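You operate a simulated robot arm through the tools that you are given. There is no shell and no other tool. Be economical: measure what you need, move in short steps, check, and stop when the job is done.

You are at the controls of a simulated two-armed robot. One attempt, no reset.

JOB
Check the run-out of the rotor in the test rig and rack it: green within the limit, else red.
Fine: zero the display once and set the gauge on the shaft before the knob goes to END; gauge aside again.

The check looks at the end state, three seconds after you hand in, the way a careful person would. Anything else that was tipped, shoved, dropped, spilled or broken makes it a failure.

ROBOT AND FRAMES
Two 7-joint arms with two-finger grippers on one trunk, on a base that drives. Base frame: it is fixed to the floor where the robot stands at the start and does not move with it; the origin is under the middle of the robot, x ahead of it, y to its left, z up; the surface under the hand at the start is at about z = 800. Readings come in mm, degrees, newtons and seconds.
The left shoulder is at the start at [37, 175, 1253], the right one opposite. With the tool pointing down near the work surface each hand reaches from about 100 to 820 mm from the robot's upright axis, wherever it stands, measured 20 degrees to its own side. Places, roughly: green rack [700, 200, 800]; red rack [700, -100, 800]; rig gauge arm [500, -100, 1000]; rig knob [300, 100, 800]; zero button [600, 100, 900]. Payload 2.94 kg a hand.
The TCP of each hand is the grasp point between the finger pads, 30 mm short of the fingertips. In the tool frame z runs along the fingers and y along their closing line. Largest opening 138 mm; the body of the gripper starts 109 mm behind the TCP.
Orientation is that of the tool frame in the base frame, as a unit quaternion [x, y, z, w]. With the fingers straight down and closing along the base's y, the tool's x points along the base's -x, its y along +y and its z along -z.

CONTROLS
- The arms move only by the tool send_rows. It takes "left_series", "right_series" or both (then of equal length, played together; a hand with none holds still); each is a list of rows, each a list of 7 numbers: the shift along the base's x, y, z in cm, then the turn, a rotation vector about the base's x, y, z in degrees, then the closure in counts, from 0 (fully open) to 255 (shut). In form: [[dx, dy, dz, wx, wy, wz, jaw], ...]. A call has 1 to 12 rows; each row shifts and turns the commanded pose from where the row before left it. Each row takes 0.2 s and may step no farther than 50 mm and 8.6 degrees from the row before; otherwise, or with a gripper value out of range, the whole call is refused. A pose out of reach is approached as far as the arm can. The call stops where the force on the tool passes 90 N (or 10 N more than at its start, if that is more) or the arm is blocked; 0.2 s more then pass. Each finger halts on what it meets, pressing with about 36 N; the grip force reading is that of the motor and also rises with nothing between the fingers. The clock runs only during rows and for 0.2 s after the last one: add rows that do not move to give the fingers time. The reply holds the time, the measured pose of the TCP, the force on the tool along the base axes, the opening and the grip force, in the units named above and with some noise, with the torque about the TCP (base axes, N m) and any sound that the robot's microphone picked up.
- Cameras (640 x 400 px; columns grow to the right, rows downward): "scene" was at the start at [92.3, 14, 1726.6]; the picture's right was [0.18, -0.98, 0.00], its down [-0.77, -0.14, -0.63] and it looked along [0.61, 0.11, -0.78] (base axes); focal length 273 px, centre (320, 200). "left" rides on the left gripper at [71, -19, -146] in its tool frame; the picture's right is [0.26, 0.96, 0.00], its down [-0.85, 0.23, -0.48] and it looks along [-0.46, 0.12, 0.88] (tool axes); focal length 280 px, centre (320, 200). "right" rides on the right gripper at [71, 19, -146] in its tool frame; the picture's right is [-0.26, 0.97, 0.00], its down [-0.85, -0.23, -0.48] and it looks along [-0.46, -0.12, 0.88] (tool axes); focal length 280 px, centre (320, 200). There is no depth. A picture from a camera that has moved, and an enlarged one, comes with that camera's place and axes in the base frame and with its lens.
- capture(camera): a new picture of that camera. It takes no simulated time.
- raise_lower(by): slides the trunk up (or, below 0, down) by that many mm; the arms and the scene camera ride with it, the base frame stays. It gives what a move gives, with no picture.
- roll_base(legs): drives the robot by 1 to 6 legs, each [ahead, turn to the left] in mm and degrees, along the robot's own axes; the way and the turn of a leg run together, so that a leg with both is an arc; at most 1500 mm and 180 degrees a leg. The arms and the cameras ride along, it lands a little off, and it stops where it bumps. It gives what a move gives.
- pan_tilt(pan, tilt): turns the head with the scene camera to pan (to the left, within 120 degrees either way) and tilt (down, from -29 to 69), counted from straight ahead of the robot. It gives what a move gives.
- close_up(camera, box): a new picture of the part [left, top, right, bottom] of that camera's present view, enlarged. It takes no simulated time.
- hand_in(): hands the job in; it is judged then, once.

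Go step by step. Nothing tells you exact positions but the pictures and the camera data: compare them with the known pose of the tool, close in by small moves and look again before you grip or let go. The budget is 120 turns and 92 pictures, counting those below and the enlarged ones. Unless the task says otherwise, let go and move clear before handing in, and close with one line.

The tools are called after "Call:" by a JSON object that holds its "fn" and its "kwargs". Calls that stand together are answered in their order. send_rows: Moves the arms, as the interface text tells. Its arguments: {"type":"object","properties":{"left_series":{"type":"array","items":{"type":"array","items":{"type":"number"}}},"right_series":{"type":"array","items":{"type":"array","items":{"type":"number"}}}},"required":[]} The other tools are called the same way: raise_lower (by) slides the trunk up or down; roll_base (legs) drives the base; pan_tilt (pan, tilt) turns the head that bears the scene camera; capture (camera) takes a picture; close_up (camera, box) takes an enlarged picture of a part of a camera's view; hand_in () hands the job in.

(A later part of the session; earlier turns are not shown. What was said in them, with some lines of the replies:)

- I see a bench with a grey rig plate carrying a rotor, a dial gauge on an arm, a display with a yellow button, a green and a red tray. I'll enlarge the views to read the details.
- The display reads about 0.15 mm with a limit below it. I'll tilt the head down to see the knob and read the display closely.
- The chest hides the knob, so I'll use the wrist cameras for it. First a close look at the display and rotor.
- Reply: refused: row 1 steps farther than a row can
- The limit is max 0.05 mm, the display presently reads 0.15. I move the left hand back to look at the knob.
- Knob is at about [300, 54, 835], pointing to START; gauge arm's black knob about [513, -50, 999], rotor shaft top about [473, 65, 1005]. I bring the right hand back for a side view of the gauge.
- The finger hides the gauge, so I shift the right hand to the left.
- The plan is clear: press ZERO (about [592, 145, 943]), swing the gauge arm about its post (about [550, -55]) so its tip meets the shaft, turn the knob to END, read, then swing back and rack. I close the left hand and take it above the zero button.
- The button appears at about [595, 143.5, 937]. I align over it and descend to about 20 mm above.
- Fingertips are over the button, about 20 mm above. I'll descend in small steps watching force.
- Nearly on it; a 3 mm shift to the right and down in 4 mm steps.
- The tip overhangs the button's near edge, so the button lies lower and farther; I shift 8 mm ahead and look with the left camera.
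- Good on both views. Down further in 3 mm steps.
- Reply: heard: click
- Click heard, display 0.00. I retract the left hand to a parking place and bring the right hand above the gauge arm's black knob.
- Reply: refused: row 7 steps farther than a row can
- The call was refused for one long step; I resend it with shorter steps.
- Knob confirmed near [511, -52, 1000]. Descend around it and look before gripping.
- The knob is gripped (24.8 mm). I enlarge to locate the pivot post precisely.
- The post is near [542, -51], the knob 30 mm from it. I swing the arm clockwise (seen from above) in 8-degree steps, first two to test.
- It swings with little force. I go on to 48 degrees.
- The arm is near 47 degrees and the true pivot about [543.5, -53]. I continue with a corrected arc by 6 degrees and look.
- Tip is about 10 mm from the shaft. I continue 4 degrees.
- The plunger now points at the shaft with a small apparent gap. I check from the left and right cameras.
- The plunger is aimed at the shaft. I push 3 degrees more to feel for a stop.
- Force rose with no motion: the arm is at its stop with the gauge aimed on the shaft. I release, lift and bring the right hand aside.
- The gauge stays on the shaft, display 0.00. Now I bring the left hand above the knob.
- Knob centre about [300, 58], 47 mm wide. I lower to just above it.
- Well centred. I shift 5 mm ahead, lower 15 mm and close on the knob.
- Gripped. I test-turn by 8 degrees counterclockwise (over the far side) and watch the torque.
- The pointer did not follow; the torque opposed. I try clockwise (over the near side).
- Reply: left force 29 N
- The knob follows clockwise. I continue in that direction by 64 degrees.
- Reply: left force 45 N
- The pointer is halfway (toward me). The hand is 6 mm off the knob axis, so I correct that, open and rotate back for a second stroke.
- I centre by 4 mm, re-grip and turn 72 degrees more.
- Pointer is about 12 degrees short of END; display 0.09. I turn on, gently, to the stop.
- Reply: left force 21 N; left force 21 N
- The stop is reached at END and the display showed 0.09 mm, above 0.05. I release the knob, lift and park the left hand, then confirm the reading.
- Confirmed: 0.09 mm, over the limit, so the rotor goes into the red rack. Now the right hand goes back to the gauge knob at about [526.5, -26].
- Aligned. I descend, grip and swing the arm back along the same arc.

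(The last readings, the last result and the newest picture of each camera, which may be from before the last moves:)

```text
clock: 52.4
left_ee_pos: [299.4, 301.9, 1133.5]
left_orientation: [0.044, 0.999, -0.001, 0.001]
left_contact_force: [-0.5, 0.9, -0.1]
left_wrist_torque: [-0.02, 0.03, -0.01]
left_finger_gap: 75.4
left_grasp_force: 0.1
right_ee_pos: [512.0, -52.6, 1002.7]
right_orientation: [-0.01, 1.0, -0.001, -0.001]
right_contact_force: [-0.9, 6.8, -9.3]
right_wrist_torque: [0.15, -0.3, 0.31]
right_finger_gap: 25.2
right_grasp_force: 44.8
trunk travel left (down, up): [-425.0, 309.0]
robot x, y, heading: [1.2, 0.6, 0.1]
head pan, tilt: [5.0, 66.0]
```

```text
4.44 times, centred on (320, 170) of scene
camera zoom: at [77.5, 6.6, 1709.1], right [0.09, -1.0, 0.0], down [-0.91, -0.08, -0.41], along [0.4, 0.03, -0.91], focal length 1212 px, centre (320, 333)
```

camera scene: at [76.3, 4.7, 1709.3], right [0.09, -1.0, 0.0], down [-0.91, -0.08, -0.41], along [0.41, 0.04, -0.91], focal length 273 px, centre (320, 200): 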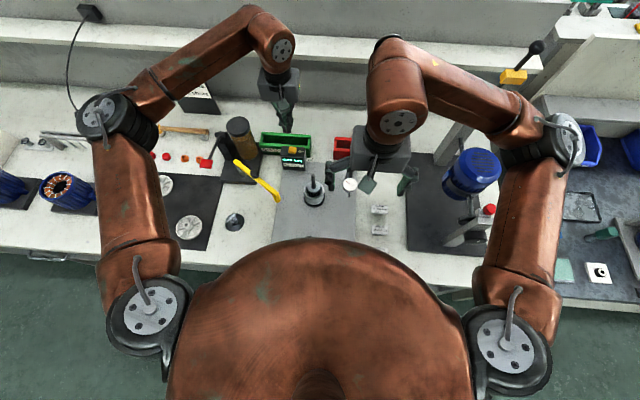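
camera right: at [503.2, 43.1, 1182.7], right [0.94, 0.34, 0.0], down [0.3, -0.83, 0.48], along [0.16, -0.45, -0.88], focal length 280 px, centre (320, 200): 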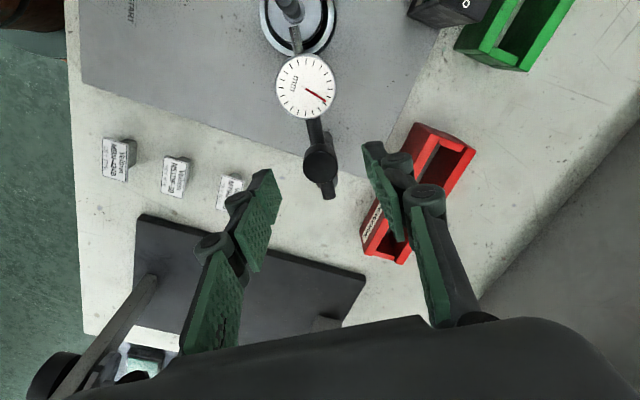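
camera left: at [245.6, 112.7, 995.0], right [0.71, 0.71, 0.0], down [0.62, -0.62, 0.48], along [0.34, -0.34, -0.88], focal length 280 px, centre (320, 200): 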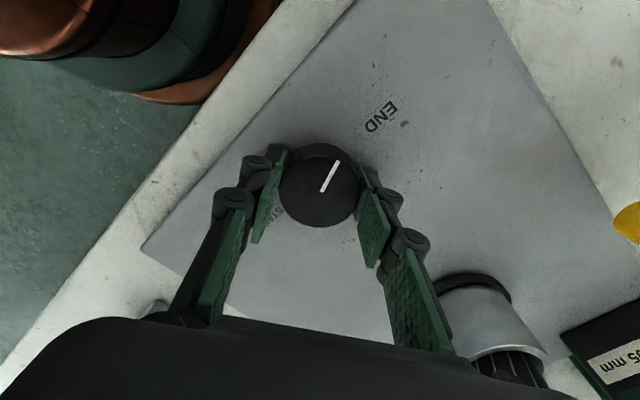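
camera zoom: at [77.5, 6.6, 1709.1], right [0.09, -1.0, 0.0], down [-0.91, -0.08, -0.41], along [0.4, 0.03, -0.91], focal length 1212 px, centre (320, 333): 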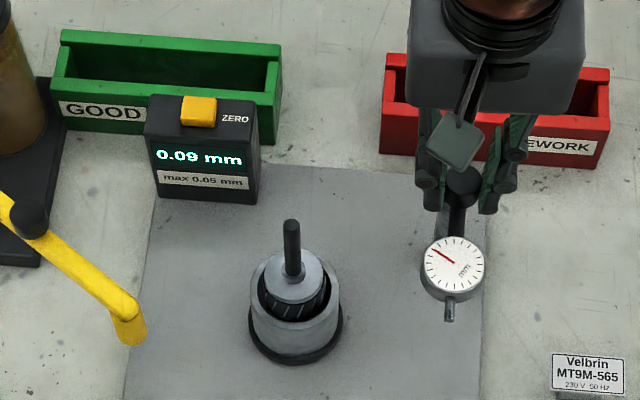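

Gauge is aside where it was. I release, lift, and move the right hand above the rotor shaft.

Call:
{"fn": "send_rows", "kwargs": {"right_series": [[0, 0, 0, 0, 0, 0, 180], [0, 0, 0, 0, 0, 0, 144], [0, 0, 0, 0, 0, 0, 144], [0, 0, 3, 0, 0, 0, 144], [0, 0, 4, 0, 0, 0, 144], [0, 0, 4, 0, 0, 0, 144], [-1, 4, 0, 0, 0, 0, 144], [-1, 4, 0, 0, 0, 0, 144], [-2, 4, 0, 0, 0, 0, 144], [0, 0, -4, 0, 0, 0, 144], [0, 0, 0, 0, 0, 0, 144]]}}

Call:
{"fn": "capture", "kwargs": {"camera": "right"}}

Call:
{"fn": "close_up", "kwargs": {"camera": "scene", "box": [260, 125, 400, 215]}}

```text
clock: 54.8
left_ee_pos: [298.5, 301.1, 1134.8]
left_orientation: [0.043, 0.999, -0.001, 0.0]
left_contact_force: [0.0, 0.2, -0.6]
left_wrist_torque: [-0.04, -0.05, 0.02]
left_finger_gap: 75.0
left_grasp_force: 0.0
right_ee_pos: [472.4, 67.6, 1072.2]
right_orientation: [-0.008, 1.0, 0.0, 0.0]
right_contact_force: [-0.3, 1.0, -0.3]
right_wrist_torque: [-0.05, 0.0, -0.02]
right_finger_gap: 60.0
right_grasp_force: 0.0
trunk travel left (down, up): [-425.0, 309.0]
robot x, y, heading: [3.8, 0.7, 0.3]
head pan, tilt: [5.0, 66.0]
```

```text
23 pictures are left
camera right: at [400.4, 85.0, 1217.4], right [0.24, 0.97, 0.0], down [0.85, -0.22, 0.48], along [0.46, -0.12, -0.88], focal length 280 px, centre (320, 200)
```

right: 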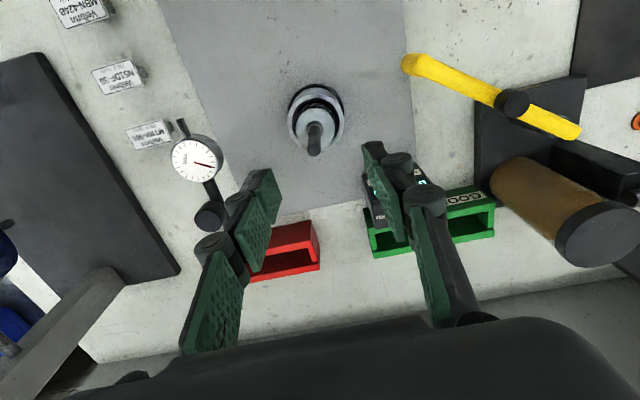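

```text
4.44 times, centred on (330, 170) of scene
camera zoom: at [75.6, 6.7, 1709.3], right [0.09, -1.0, 0.0], down [-0.91, -0.08, -0.41], along [0.41, 0.03, -0.91], focal length 1212 px, centre (276, 333)
```

zoom: 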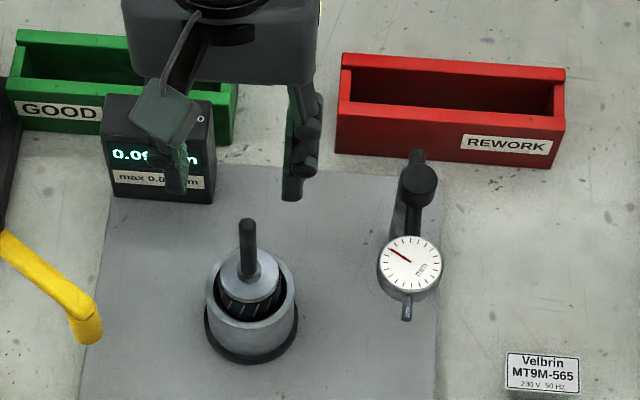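

Shaft is at about [469, 62]. I align and lower around it, then check before gripping.

Call:
{"fn": "send_rows", "kwargs": {"right_series": [[-0.3, -0.5, -3, 0, 0, 0, 144], [0, 0, -4, 0, 0, 0, 144], [0, 0, -3, 0, 0, 0, 144], [0, 0, 0, 0, 0, 0, 144]]}}

Call:
{"fn": "capture", "kwargs": {"camera": "right"}}

```text
clock: 55.8
left_ee_pos: [298.4, 301.7, 1134.0]
left_orientation: [0.043, 0.999, -0.001, 0.0]
left_contact_force: [0.0, 0.1, -0.2]
left_wrist_torque: [0.02, 0.01, 0.02]
left_finger_gap: 75.1
left_grasp_force: 0.1
right_ee_pos: [468.0, 60.0, 972.3]
right_orientation: [-0.009, 1.0, 0.0, 0.0]
right_contact_force: [0.3, -0.1, -0.6]
right_wrist_torque: [-0.04, 0.01, 0.05]
right_finger_gap: 59.8
right_grasp_force: 0.0
trunk travel left (down, up): [-425.0, 309.0]
robot x, y, heading: [-1.0, 0.7, 0.1]
head pan, tilt: [5.0, 66.0]
```

```text
21 pictures are left
camera right: at [397.9, 79.5, 1117.3], right [0.24, 0.97, 0.0], down [0.85, -0.22, 0.48], along [0.46, -0.12, -0.88], focal length 280 px, centre (320, 200)
```

right: 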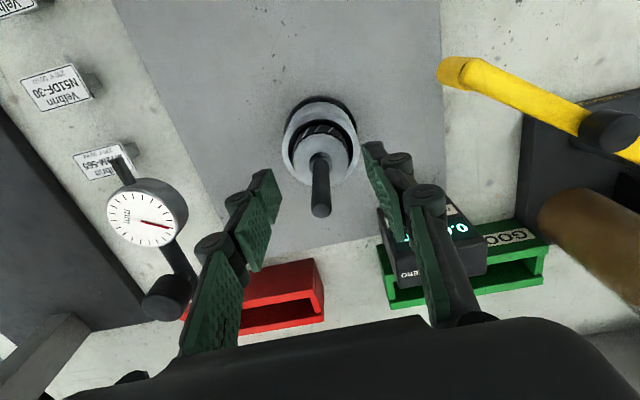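

Well centred. Grip and lift gently.

Call:
{"fn": "send_rows", "kwargs": {"right_series": [[0, 0, 0, 0, 0, 0, 200], [0, 0, 0, 0, 0, 0, 255], [0, 0, 0, 0, 0, 0, 255], [0, 0, 0, 0, 0, 0, 255], [0, 0, 1, 0, 0, 0, 255], [0, 0, 1, 0, 0, 0, 255], [0, 0, 1, 0, 0, 0, 255], [0, 0, 0, 0, 0, 0, 255]]}}

Call:
{"fn": "close_up", "kwargs": {"camera": "scene", "box": [280, 140, 350, 220]}}

```text
clock: 57.6
left_ee_pos: [299.0, 301.2, 1133.5]
left_orientation: [0.043, 0.999, 0.0, -0.001]
left_contact_force: [0.5, -0.3, 0.4]
left_wrist_torque: [0.02, 0.03, 0.01]
left_finger_gap: 75.0
left_grasp_force: 0.0
right_ee_pos: [469.8, 60.1, 1002.6]
right_orientation: [-0.009, 1.0, 0.0, -0.001]
right_contact_force: [0.2, 0.3, -4.9]
right_wrist_torque: [0.02, 0.03, 0.0]
right_finger_gap: 11.1
right_grasp_force: 35.9
trunk travel left (down, up): [-425.0, 309.0]
robot x, y, heading: [1.7, 2.0, -0.4]
head pan, tilt: [5.0, 66.0]
```

```text
5.00 times, centred on (315, 180) of scene
camera zoom: at [77.5, 5.6, 1709.1], right [0.09, -1.0, 0.0], down [-0.91, -0.08, -0.41], along [0.4, 0.04, -0.91], focal length 1363 px, centre (345, 300)
```

zoom: 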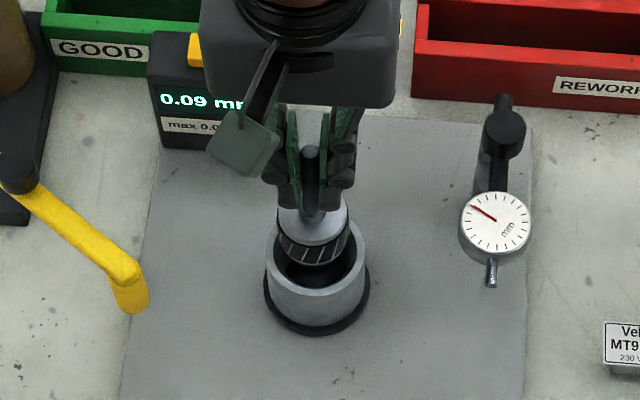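

The rotor comes out (about 5 N). I raise it well clear and look at it.

Call:
{"fn": "send_rows", "kwargs": {"right_series": [[0, 0, 3, 0, 0, 0, 255], [0, 0, 4, 0, 0, 0, 255], [0, 0, 4, 0, 0, 0, 255], [0, 0, 4, 0, 0, 0, 255], [0, 0, 0, 0, 0, 0, 255]]}}

Call:
{"fn": "capture", "kwargs": {"camera": "scene"}}

Call:
{"fn": "close_up", "kwargs": {"camera": "scene", "box": [270, 110, 400, 200]}}

```text
clock: 58.8
left_ee_pos: [299.1, 300.9, 1134.7]
left_orientation: [0.043, 0.999, 0.0, 0.0]
left_contact_force: [0.5, 0.4, -0.4]
left_wrist_torque: [-0.02, -0.01, -0.02]
left_finger_gap: 75.1
left_grasp_force: 0.1
right_ee_pos: [468.8, 59.6, 1153.5]
right_orientation: [-0.009, 1.0, 0.0, 0.0]
right_contact_force: [0.9, -0.7, -4.9]
right_wrist_torque: [0.0, 0.04, -0.02]
right_finger_gap: 11.1
right_grasp_force: 36.3
trunk travel left (down, up): [-425.0, 309.0]
robot x, y, heading: [0.8, 1.2, 0.0]
head pan, tilt: [5.0, 66.0]
```

```text
19 pictures are left
camera scene: at [78.0, 5.4, 1709.0], right [0.09, -1.0, 0.0], down [-0.91, -0.08, -0.41], along [0.4, 0.04, -0.91], focal length 273 px, centre (320, 200)
```

scene: 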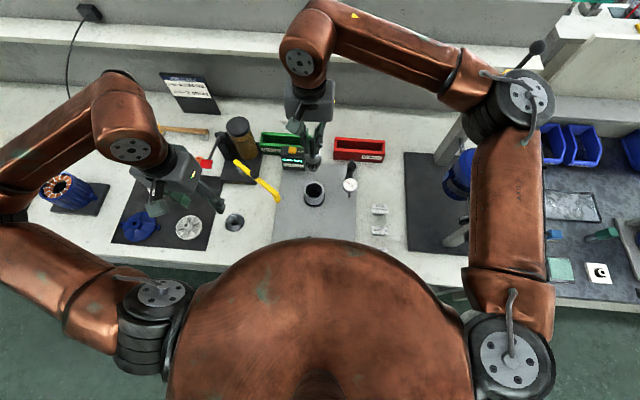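

```text
4.44 times, centred on (335, 155) of scene
camera zoom: at [78.0, 5.4, 1709.0], right [0.09, -1.0, 0.0], down [-0.91, -0.08, -0.41], along [0.4, 0.04, -0.91], focal length 1212 px, centre (253, 400)
```

zoom: 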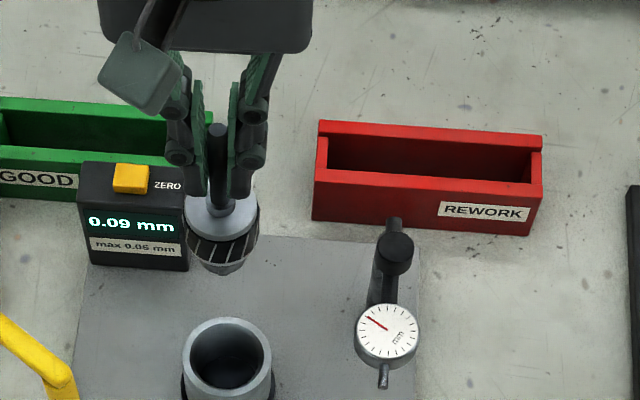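

The rotor is free: a body about 42 mm wide below the shaft. I carry it high toward the red rack and measure the rack from above.

Call:
{"fn": "send_rows", "kwargs": {"right_series": [[3.4, -3.2, 0, 0, 0, 0, 255], [3.4, -3.2, 0, 0, 0, 0, 255], [3.4, -3.2, 0, 0, 0, 0, 255], [3.4, -3.2, 0, 0, 0, 0, 255], [3.4, -3.0, 0, 0, 0, 0, 255], [0, 0, 0, 0, 0, 0, 255]]}}

Call:
{"fn": "capture", "kwargs": {"camera": "right"}}

Call:
{"fn": "close_up", "kwargs": {"camera": "scene", "box": [300, 100, 400, 180]}}

```text
clock: 60.2
left_ee_pos: [299.5, 300.3, 1134.8]
left_orientation: [0.044, 0.999, 0.0, 0.0]
left_contact_force: [0.2, 0.8, 0.4]
left_wrist_torque: [0.02, -0.04, -0.01]
left_finger_gap: 75.1
left_grasp_force: 0.1
right_ee_pos: [639.7, -98.2, 1152.9]
right_orientation: [-0.009, 1.0, 0.0, 0.0]
right_contact_force: [-0.2, 0.6, -5.3]
right_wrist_torque: [0.01, 0.05, 0.01]
right_finger_gap: 11.3
right_grasp_force: 35.8
trunk travel left (down, up): [-425.0, 309.0]
robot x, y, heading: [-1.9, -0.8, 0.2]
head pan, tilt: [5.0, 66.0]
```

```text
17 pictures are left
camera right: at [569.3, -79.5, 1297.9], right [0.24, 0.97, 0.0], down [0.85, -0.22, 0.48], along [0.46, -0.12, -0.88], focal length 280 px, centre (320, 200)
```

right: 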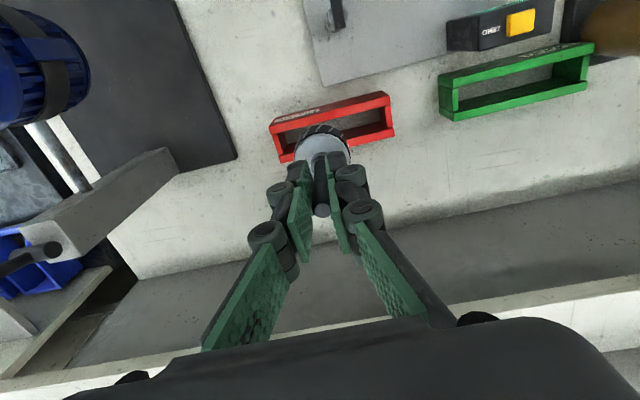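

```text
5.00 times, centred on (350, 140) of scene
camera zoom: at [76.8, 5.9, 1709.2], right [0.09, -1.0, 0.0], down [-0.91, -0.08, -0.41], along [0.4, 0.04, -0.91], focal length 1363 px, centre (170, 500)
```

zoom: 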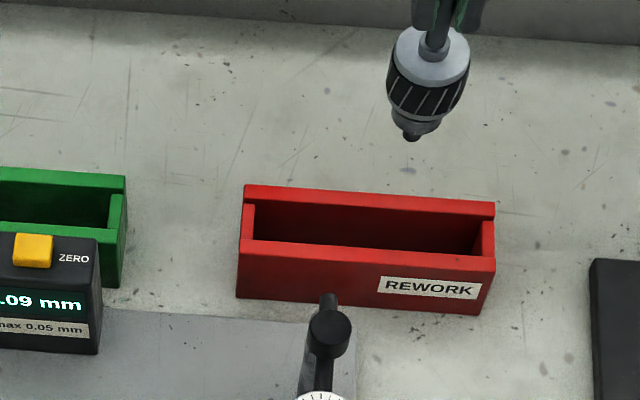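

Call:
{"fn": "close_up", "kwargs": {"camera": "right", "box": [250, 70, 420, 180]}}

```text
3.64 times, centred on (335, 125) of right
camera zoom: at [569.3, -79.5, 1297.9], right [0.24, 0.97, 0.0], down [0.85, -0.22, 0.48], along [0.46, -0.12, -0.88], focal length 1020 px, centre (266, 473)
```

zoom: 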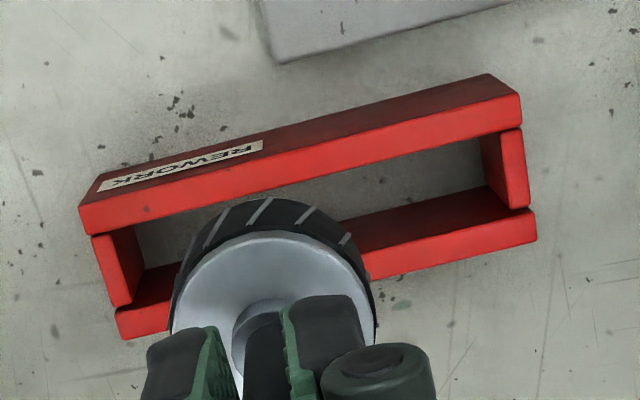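

The rack's rails top at z about 875 with a 34 mm gap centred at x about 681; the rotor's 44 mm body can sit on the rails with its lower collar in the gap. I move over it and lower to just above the rails.

Call:
{"fn": "send_rows", "kwargs": {"right_series": [[4.2, 0.6, 0, 0, 0, 0, 255], [0, 0, -4, 0, 0, 0, 255], [0, 0, -4, 0, 0, 0, 255], [0, 0, -4, 0, 0, 0, 255], [0, 0, -1.7, 0, 0, 0, 255], [0, 0, 0, 0, 0, 0, 255]]}}

Call:
{"fn": "close_up", "kwargs": {"camera": "scene", "box": [320, 110, 400, 175]}}

Call:
{"fn": "close_up", "kwargs": {"camera": "right", "box": [220, 70, 420, 230]}}

```text
clock: 61.6
left_ee_pos: [299.0, 300.7, 1134.6]
left_orientation: [0.044, 0.999, -0.001, -0.001]
left_contact_force: [0.3, 0.3, 0.6]
left_wrist_torque: [-0.02, -0.03, -0.01]
left_finger_gap: 75.2
left_grasp_force: 0.1
right_ee_pos: [680.9, -91.0, 1015.1]
right_orientation: [-0.009, 1.0, 0.0, -0.002]
right_contact_force: [0.6, -0.4, -4.5]
right_wrist_torque: [-0.03, 0.01, 0.0]
right_finger_gap: 11.4
right_grasp_force: 35.9
trunk travel left (down, up): [-425.0, 309.0]
robot x, y, heading: [-2.0, 1.7, 0.3]
head pan, tilt: [5.0, 66.0]
```

```text
6.15 times, centred on (360, 142) of scene
camera zoom: at [77.5, 5.9, 1709.1], right [0.09, -1.0, 0.0], down [-0.91, -0.08, -0.41], along [0.4, 0.04, -0.91], focal length 1678 px, centre (74, 554)
```

zoom: 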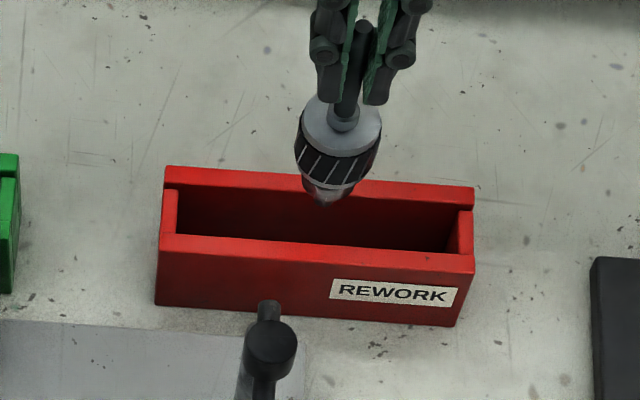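

```text
2.50 times, centred on (320, 150) of right
camera zoom: at [609.9, -72.7, 1160.2], right [0.24, 0.97, 0.0], down [0.85, -0.22, 0.47], along [0.46, -0.12, -0.88], focal length 701 px, centre (320, 325)
```

zoom: 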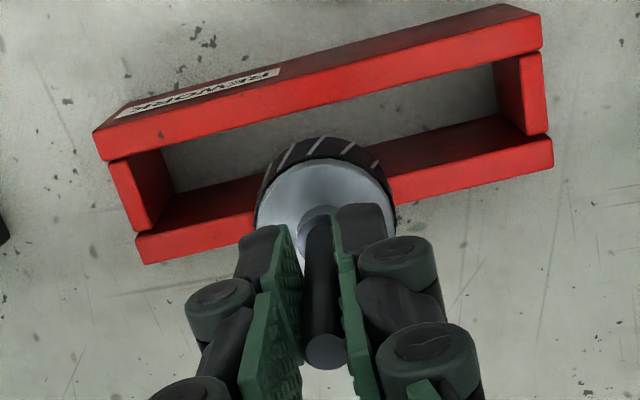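

Both views agree within 2 mm that the stub is over the gap centre. I lower with small steps, watching force.

Call:
{"fn": "send_rows", "kwargs": {"right_series": [[0, 0, -1, 0, 0, 0, 255], [0, 0, -1, 0, 0, 0, 255], [0, 0, -1, 0, 0, 0, 255], [0, 0, -1, 0, 0, 0, 255], [0, 0, 0, 0, 0, 0, 255]]}}

Call:
{"fn": "close_up", "kwargs": {"camera": "scene", "box": [320, 110, 400, 175]}}

```text
clock: 62.8
left_ee_pos: [297.5, 300.0, 1135.9]
left_orientation: [0.043, 0.999, 0.001, 0.001]
left_contact_force: [0.3, 0.1, -0.8]
left_wrist_torque: [0.0, 0.0, -0.03]
left_finger_gap: 75.2
left_grasp_force: 0.0
right_ee_pos: [679.9, -90.2, 980.0]
right_orientation: [-0.008, 1.0, 0.001, 0.002]
right_contact_force: [-1.0, -2.1, 18.0]
right_wrist_torque: [-0.07, -0.37, -0.05]
right_finger_gap: 11.4
right_grasp_force: 36.0
trunk travel left (down, up): [-425.0, 309.0]
robot x, y, heading: [2.1, 3.0, -0.1]
head pan, tilt: [5.0, 66.0]
```

```text
6.15 times, centred on (360, 142) of scene
camera zoom: at [74.7, 5.5, 1709.6], right [0.09, -1.0, 0.0], down [-0.91, -0.08, -0.41], along [0.41, 0.04, -0.91], focal length 1678 px, centre (74, 554)
```

zoom: 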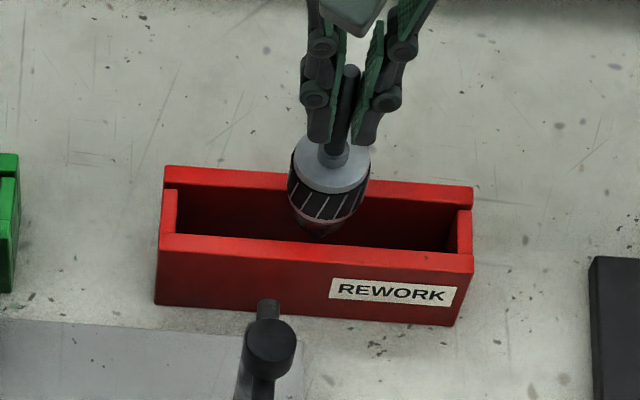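

Contact at the collar's rear edge on the rear rail (torque says about 16 mm behind the axis). I raise 10 mm, shift 3.5 mm toward me and try again.

Call:
{"fn": "send_rows", "kwargs": {"right_series": [[0, 0, 1.0, 0, 0, 0, 255], [-0.35, 0, 0, 0, 0, 0, 255], [0, 0, -0.5, 0, 0, 0, 255], [0, 0, -0.5, 0, 0, 0, 255], [0, 0, 0, 0, 0, 0, 255]]}}

```text
clock: 64.0
left_ee_pos: [299.8, 300.3, 1134.8]
left_orientation: [0.044, 0.999, -0.002, -0.001]
left_contact_force: [0.0, -0.4, 0.5]
left_wrist_torque: [0.02, 0.04, 0.02]
left_finger_gap: 75.0
left_grasp_force: 0.1
right_ee_pos: [678.1, -90.6, 975.4]
right_orientation: [-0.009, 1.0, 0.0, -0.001]
right_contact_force: [0.4, -0.2, -4.5]
right_wrist_torque: [0.02, 0.03, 0.0]
right_finger_gap: 10.9
right_grasp_force: 35.7
trunk travel left (down, up): [-425.0, 309.0]
robot x, y, heading: [-0.6, 2.5, 0.0]
head pan, tilt: [5.0, 66.0]
```

Free now. Continue down in 4 mm steps.

Call:
{"fn": "send_rows", "kwargs": {"right_series": [[0, 0, -0.4, 0, 0, 0, 255], [0, 0, -0.4, 0, 0, 0, 255], [0, 0, 0, 0, 0, 0, 255]]}}

Call:
{"fn": "close_up", "kwargs": {"camera": "scene", "box": [320, 110, 400, 175]}}

```text
clock: 64.8
left_ee_pos: [299.9, 300.5, 1134.4]
left_orientation: [0.044, 0.999, 0.0, -0.001]
left_contact_force: [0.6, 0.0, 0.2]
left_wrist_torque: [-0.01, -0.02, -0.01]
left_finger_gap: 75.4
left_grasp_force: 0.0
right_ee_pos: [678.7, -93.0, 968.2]
right_orientation: [-0.009, 1.0, 0.0, -0.001]
right_contact_force: [0.0, 0.4, -4.6]
right_wrist_torque: [-0.01, 0.02, -0.03]
right_finger_gap: 11.4
right_grasp_force: 36.3
trunk travel left (down, up): [-425.0, 309.0]
robot x, y, heading: [-1.3, -3.1, -0.2]
head pan, tilt: [5.0, 66.0]
```

```text
6.15 times, centred on (360, 142) of scene
camera zoom: at [77.5, 5.4, 1709.1], right [0.09, -1.0, 0.0], down [-0.91, -0.08, -0.41], along [0.4, 0.04, -0.91], focal length 1678 px, centre (74, 554)
```

zoom: 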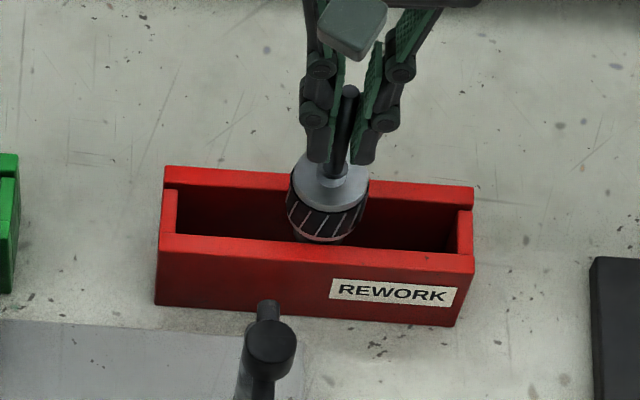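

The collar is in the gap. Further down in 3 mm steps.

Call:
{"fn": "send_rows", "kwargs": {"right_series": [[0, 0, -0.3, 0, 0, 0, 255], [0, 0, -0.3, 0, 0, 0, 255], [0, 0, -0.3, 0, 0, 0, 255], [0, 0, 0, 0, 0, 0, 255]]}}

```text
clock: 65.8
left_ee_pos: [299.6, 300.3, 1134.9]
left_orientation: [0.044, 0.999, 0.0, 0.0]
left_contact_force: [0.0, 0.1, 0.2]
left_wrist_torque: [0.01, 0.01, -0.01]
left_finger_gap: 75.1
left_grasp_force: 0.0
right_ee_pos: [677.2, -92.0, 959.5]
right_orientation: [-0.009, 1.0, 0.001, 0.0]
right_contact_force: [-0.3, -1.8, 4.0]
right_wrist_torque: [0.04, 0.14, -0.04]
right_finger_gap: 11.1
right_grasp_force: 35.7
trunk travel left (down, up): [-425.0, 309.0]
robot x, y, heading: [-1.1, -1.5, 0.1]
head pan, tilt: [5.0, 66.0]
```

Call:
{"fn": "send_rows", "kwargs": {"right_series": [[0, 0, -0.15, 0, 0, 0, 255], [0, 0, 0, 0, 0, 0, 255]]}}

Call:
{"fn": "close_up", "kwargs": {"camera": "scene", "box": [320, 110, 400, 175]}}

Call:
{"fn": "close_up", "kwargs": {"camera": "right", "box": [220, 70, 420, 230]}}

```text
clock: 66.4
left_ee_pos: [298.5, 300.8, 1135.2]
left_orientation: [0.043, 0.999, -0.001, 0.001]
left_contact_force: [-1.0, -0.5, -0.2]
left_wrist_torque: [0.0, 0.01, -0.01]
left_finger_gap: 75.0
left_grasp_force: 0.2
right_ee_pos: [676.5, -91.2, 960.0]
right_orientation: [-0.009, 1.0, 0.001, 0.002]
right_contact_force: [2.4, -2.2, 17.6]
right_wrist_torque: [-0.08, 0.11, -0.05]
right_finger_gap: 11.0
right_grasp_force: 36.7
trunk travel left (down, up): [-425.0, 309.0]
robot x, y, heading: [-0.9, -2.5, -0.1]
head pan, tilt: [5.0, 66.0]
```

```text
6.15 times, centred on (360, 142) of scene
camera zoom: at [75.3, 5.3, 1709.4], right [0.09, -1.0, 0.0], down [-0.91, -0.08, -0.41], along [0.41, 0.04, -0.91], focal length 1678 px, centre (74, 554)
```

zoom: 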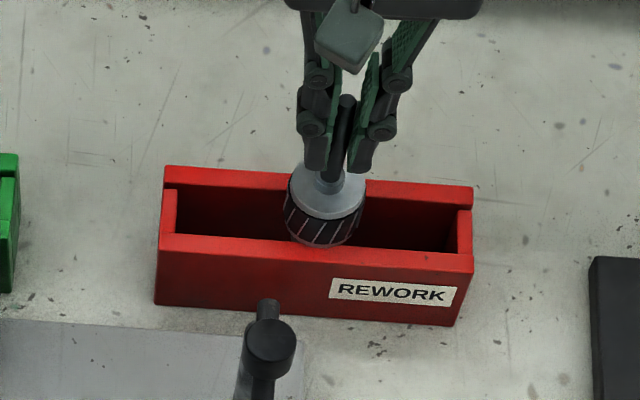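

```text
2.50 times, centred on (320, 150) of right
camera zoom: at [605.9, -73.4, 1105.0], right [0.25, 0.97, 0.0], down [0.85, -0.22, 0.48], along [0.46, -0.11, -0.88], focal length 701 px, centre (320, 325)
```

zoom: 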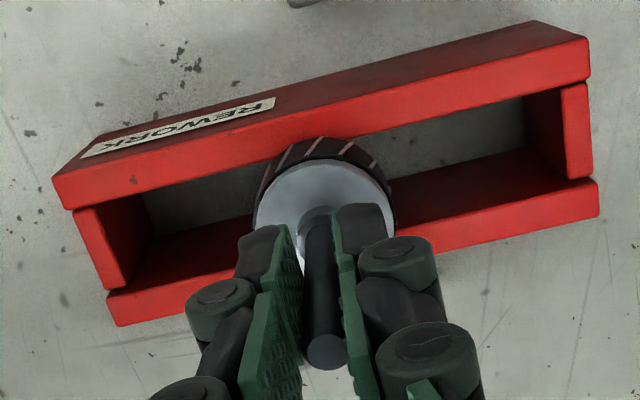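

The rotor body rests on the rails. I relax the load slightly and open the fingers.

Call:
{"fn": "send_rows", "kwargs": {"right_series": [[0.05, 0, 0.08, 0, 0, 0, 255], [0, 0, 0, 0, 0, 0, 240], [0, 0, 0, 0, 0, 0, 225], [0, 0, 0, 0, 0, 0, 205], [0, 0, 0, 0, 0, 0, 185], [0, 0, 0, 0, 0, 0, 185]]}}

Call:
{"fn": "close_up", "kwargs": {"camera": "scene", "box": [320, 110, 400, 175]}}

```text
clock: 67.8
left_ee_pos: [298.8, 301.8, 1135.7]
left_orientation: [0.044, 0.999, 0.0, 0.001]
left_contact_force: [-0.2, -0.1, 0.0]
left_wrist_torque: [-0.03, 0.0, -0.02]
left_finger_gap: 75.3
left_grasp_force: 0.1
right_ee_pos: [677.5, -91.8, 958.1]
right_orientation: [-0.009, 1.0, 0.0, 0.0]
right_contact_force: [0.3, 0.1, -0.1]
right_wrist_torque: [-0.02, -0.01, 0.02]
right_finger_gap: 38.2
right_grasp_force: 0.0
trunk travel left (down, up): [-425.0, 309.0]
robot x, y, heading: [-2.5, -1.9, 0.3]
head pan, tilt: [5.0, 66.0]
```

```text
6.15 times, centred on (360, 142) of scene
camera zoom: at [76.9, 5.4, 1709.2], right [0.09, -1.0, 0.0], down [-0.91, -0.08, -0.41], along [0.4, 0.04, -0.91], focal length 1678 px, centre (74, 554)
```

zoom: 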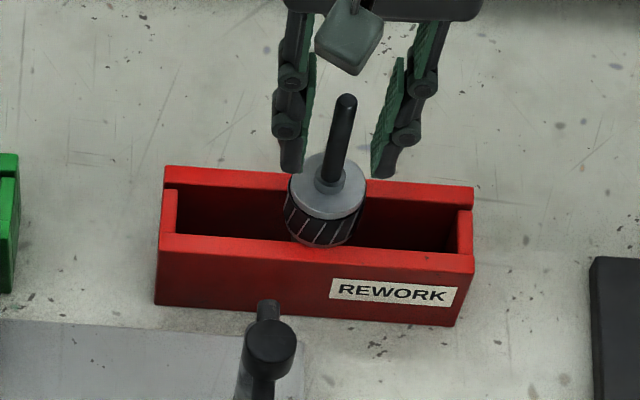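

The rotor stands steadily in the red rack. I open a bit more, lift straight up past the shaft and move the hand clear, then take a final look.

Call:
{"fn": "send_rows", "kwargs": {"right_series": [[0, 0, 0, 0, 0, 0, 150], [0, 0, 2, 0, 0, 0, 150], [0, 0, 4, 0, 0, 0, 150], [0, 0, 4, 0, 0, 0, 150], [0, 0, 4, 0, 0, 0, 150], [0, 0, 4, 0, 0, 0, 150], [-2, -4, 0, 0, 0, 0, 150], [-2, -4, 0, 0, 0, 0, 150], [-2, -4, 0, 0, 0, 0, 150], [0, 0, 0, 0, 0, 0, 150]]}}

Call:
{"fn": "close_up", "kwargs": {"camera": "scene", "box": [240, 110, 420, 222]}}

Call:
{"fn": "capture", "kwargs": {"camera": "left"}}

```text
clock: 70.0
left_ee_pos: [298.0, 302.6, 1134.6]
left_orientation: [0.043, 0.999, -0.001, -0.001]
left_contact_force: [0.1, -0.2, 0.0]
left_wrist_torque: [0.01, 0.02, -0.03]
left_finger_gap: 75.2
left_grasp_force: 0.1
right_ee_pos: [618.7, -211.0, 1138.7]
right_orientation: [-0.009, 1.0, 0.0, -0.001]
right_contact_force: [-0.5, 0.0, -0.1]
right_wrist_torque: [-0.06, 0.02, 0.01]
right_finger_gap: 56.8
right_grasp_force: 0.1
trunk travel left (down, up): [-425.0, 309.0]
robot x, y, heading: [0.6, -0.5, -0.2]
head pan, tilt: [5.0, 66.0]
```

```text
3.56 times, centred on (330, 166) of scene
camera zoom: at [77.7, 7.0, 1709.1], right [0.09, -1.0, 0.0], down [-0.91, -0.08, -0.41], along [0.4, 0.03, -0.91], focal length 969 px, centre (284, 321)
```

zoom: 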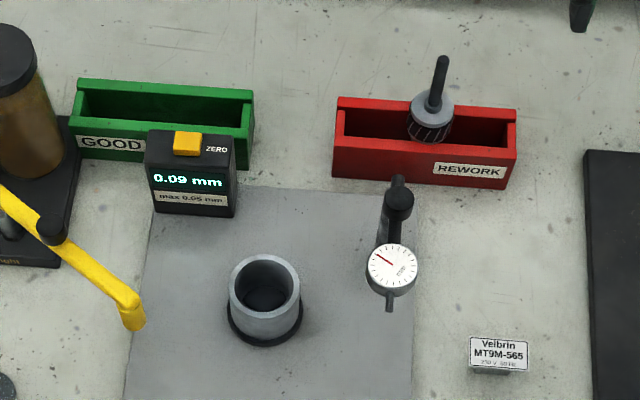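

```text
6 pictures are left
camera left: at [225.7, 288.8, 1279.4], right [-0.18, 0.98, 0.0], down [0.87, 0.16, 0.47], along [0.47, 0.08, -0.88], focal length 280 px, centre (320, 200)
```

left: 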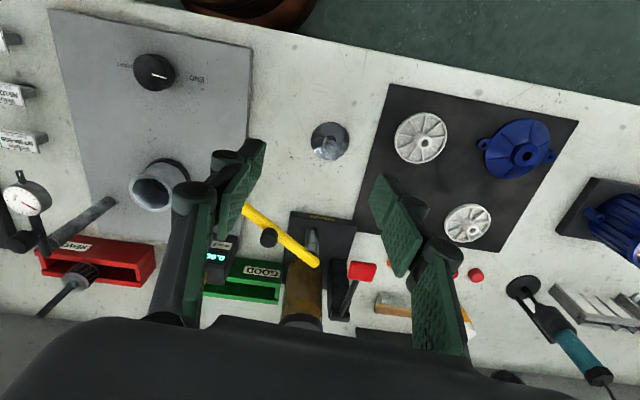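

The rotor stands in the REWORK rack, the gauge is aside, the knob is at END, and both hands are clear. I hand in.

Call:
{"fn": "hand_in", "kwargs": {}}

```text
The job is handed in.
```

The rotor's run-out read 0.09 mm against the 0.05 mm limit, so I put it in the red (REWORK) rack. I zeroed the display once and set the gauge before turning the knob to END, and the gauge is swung aside again.
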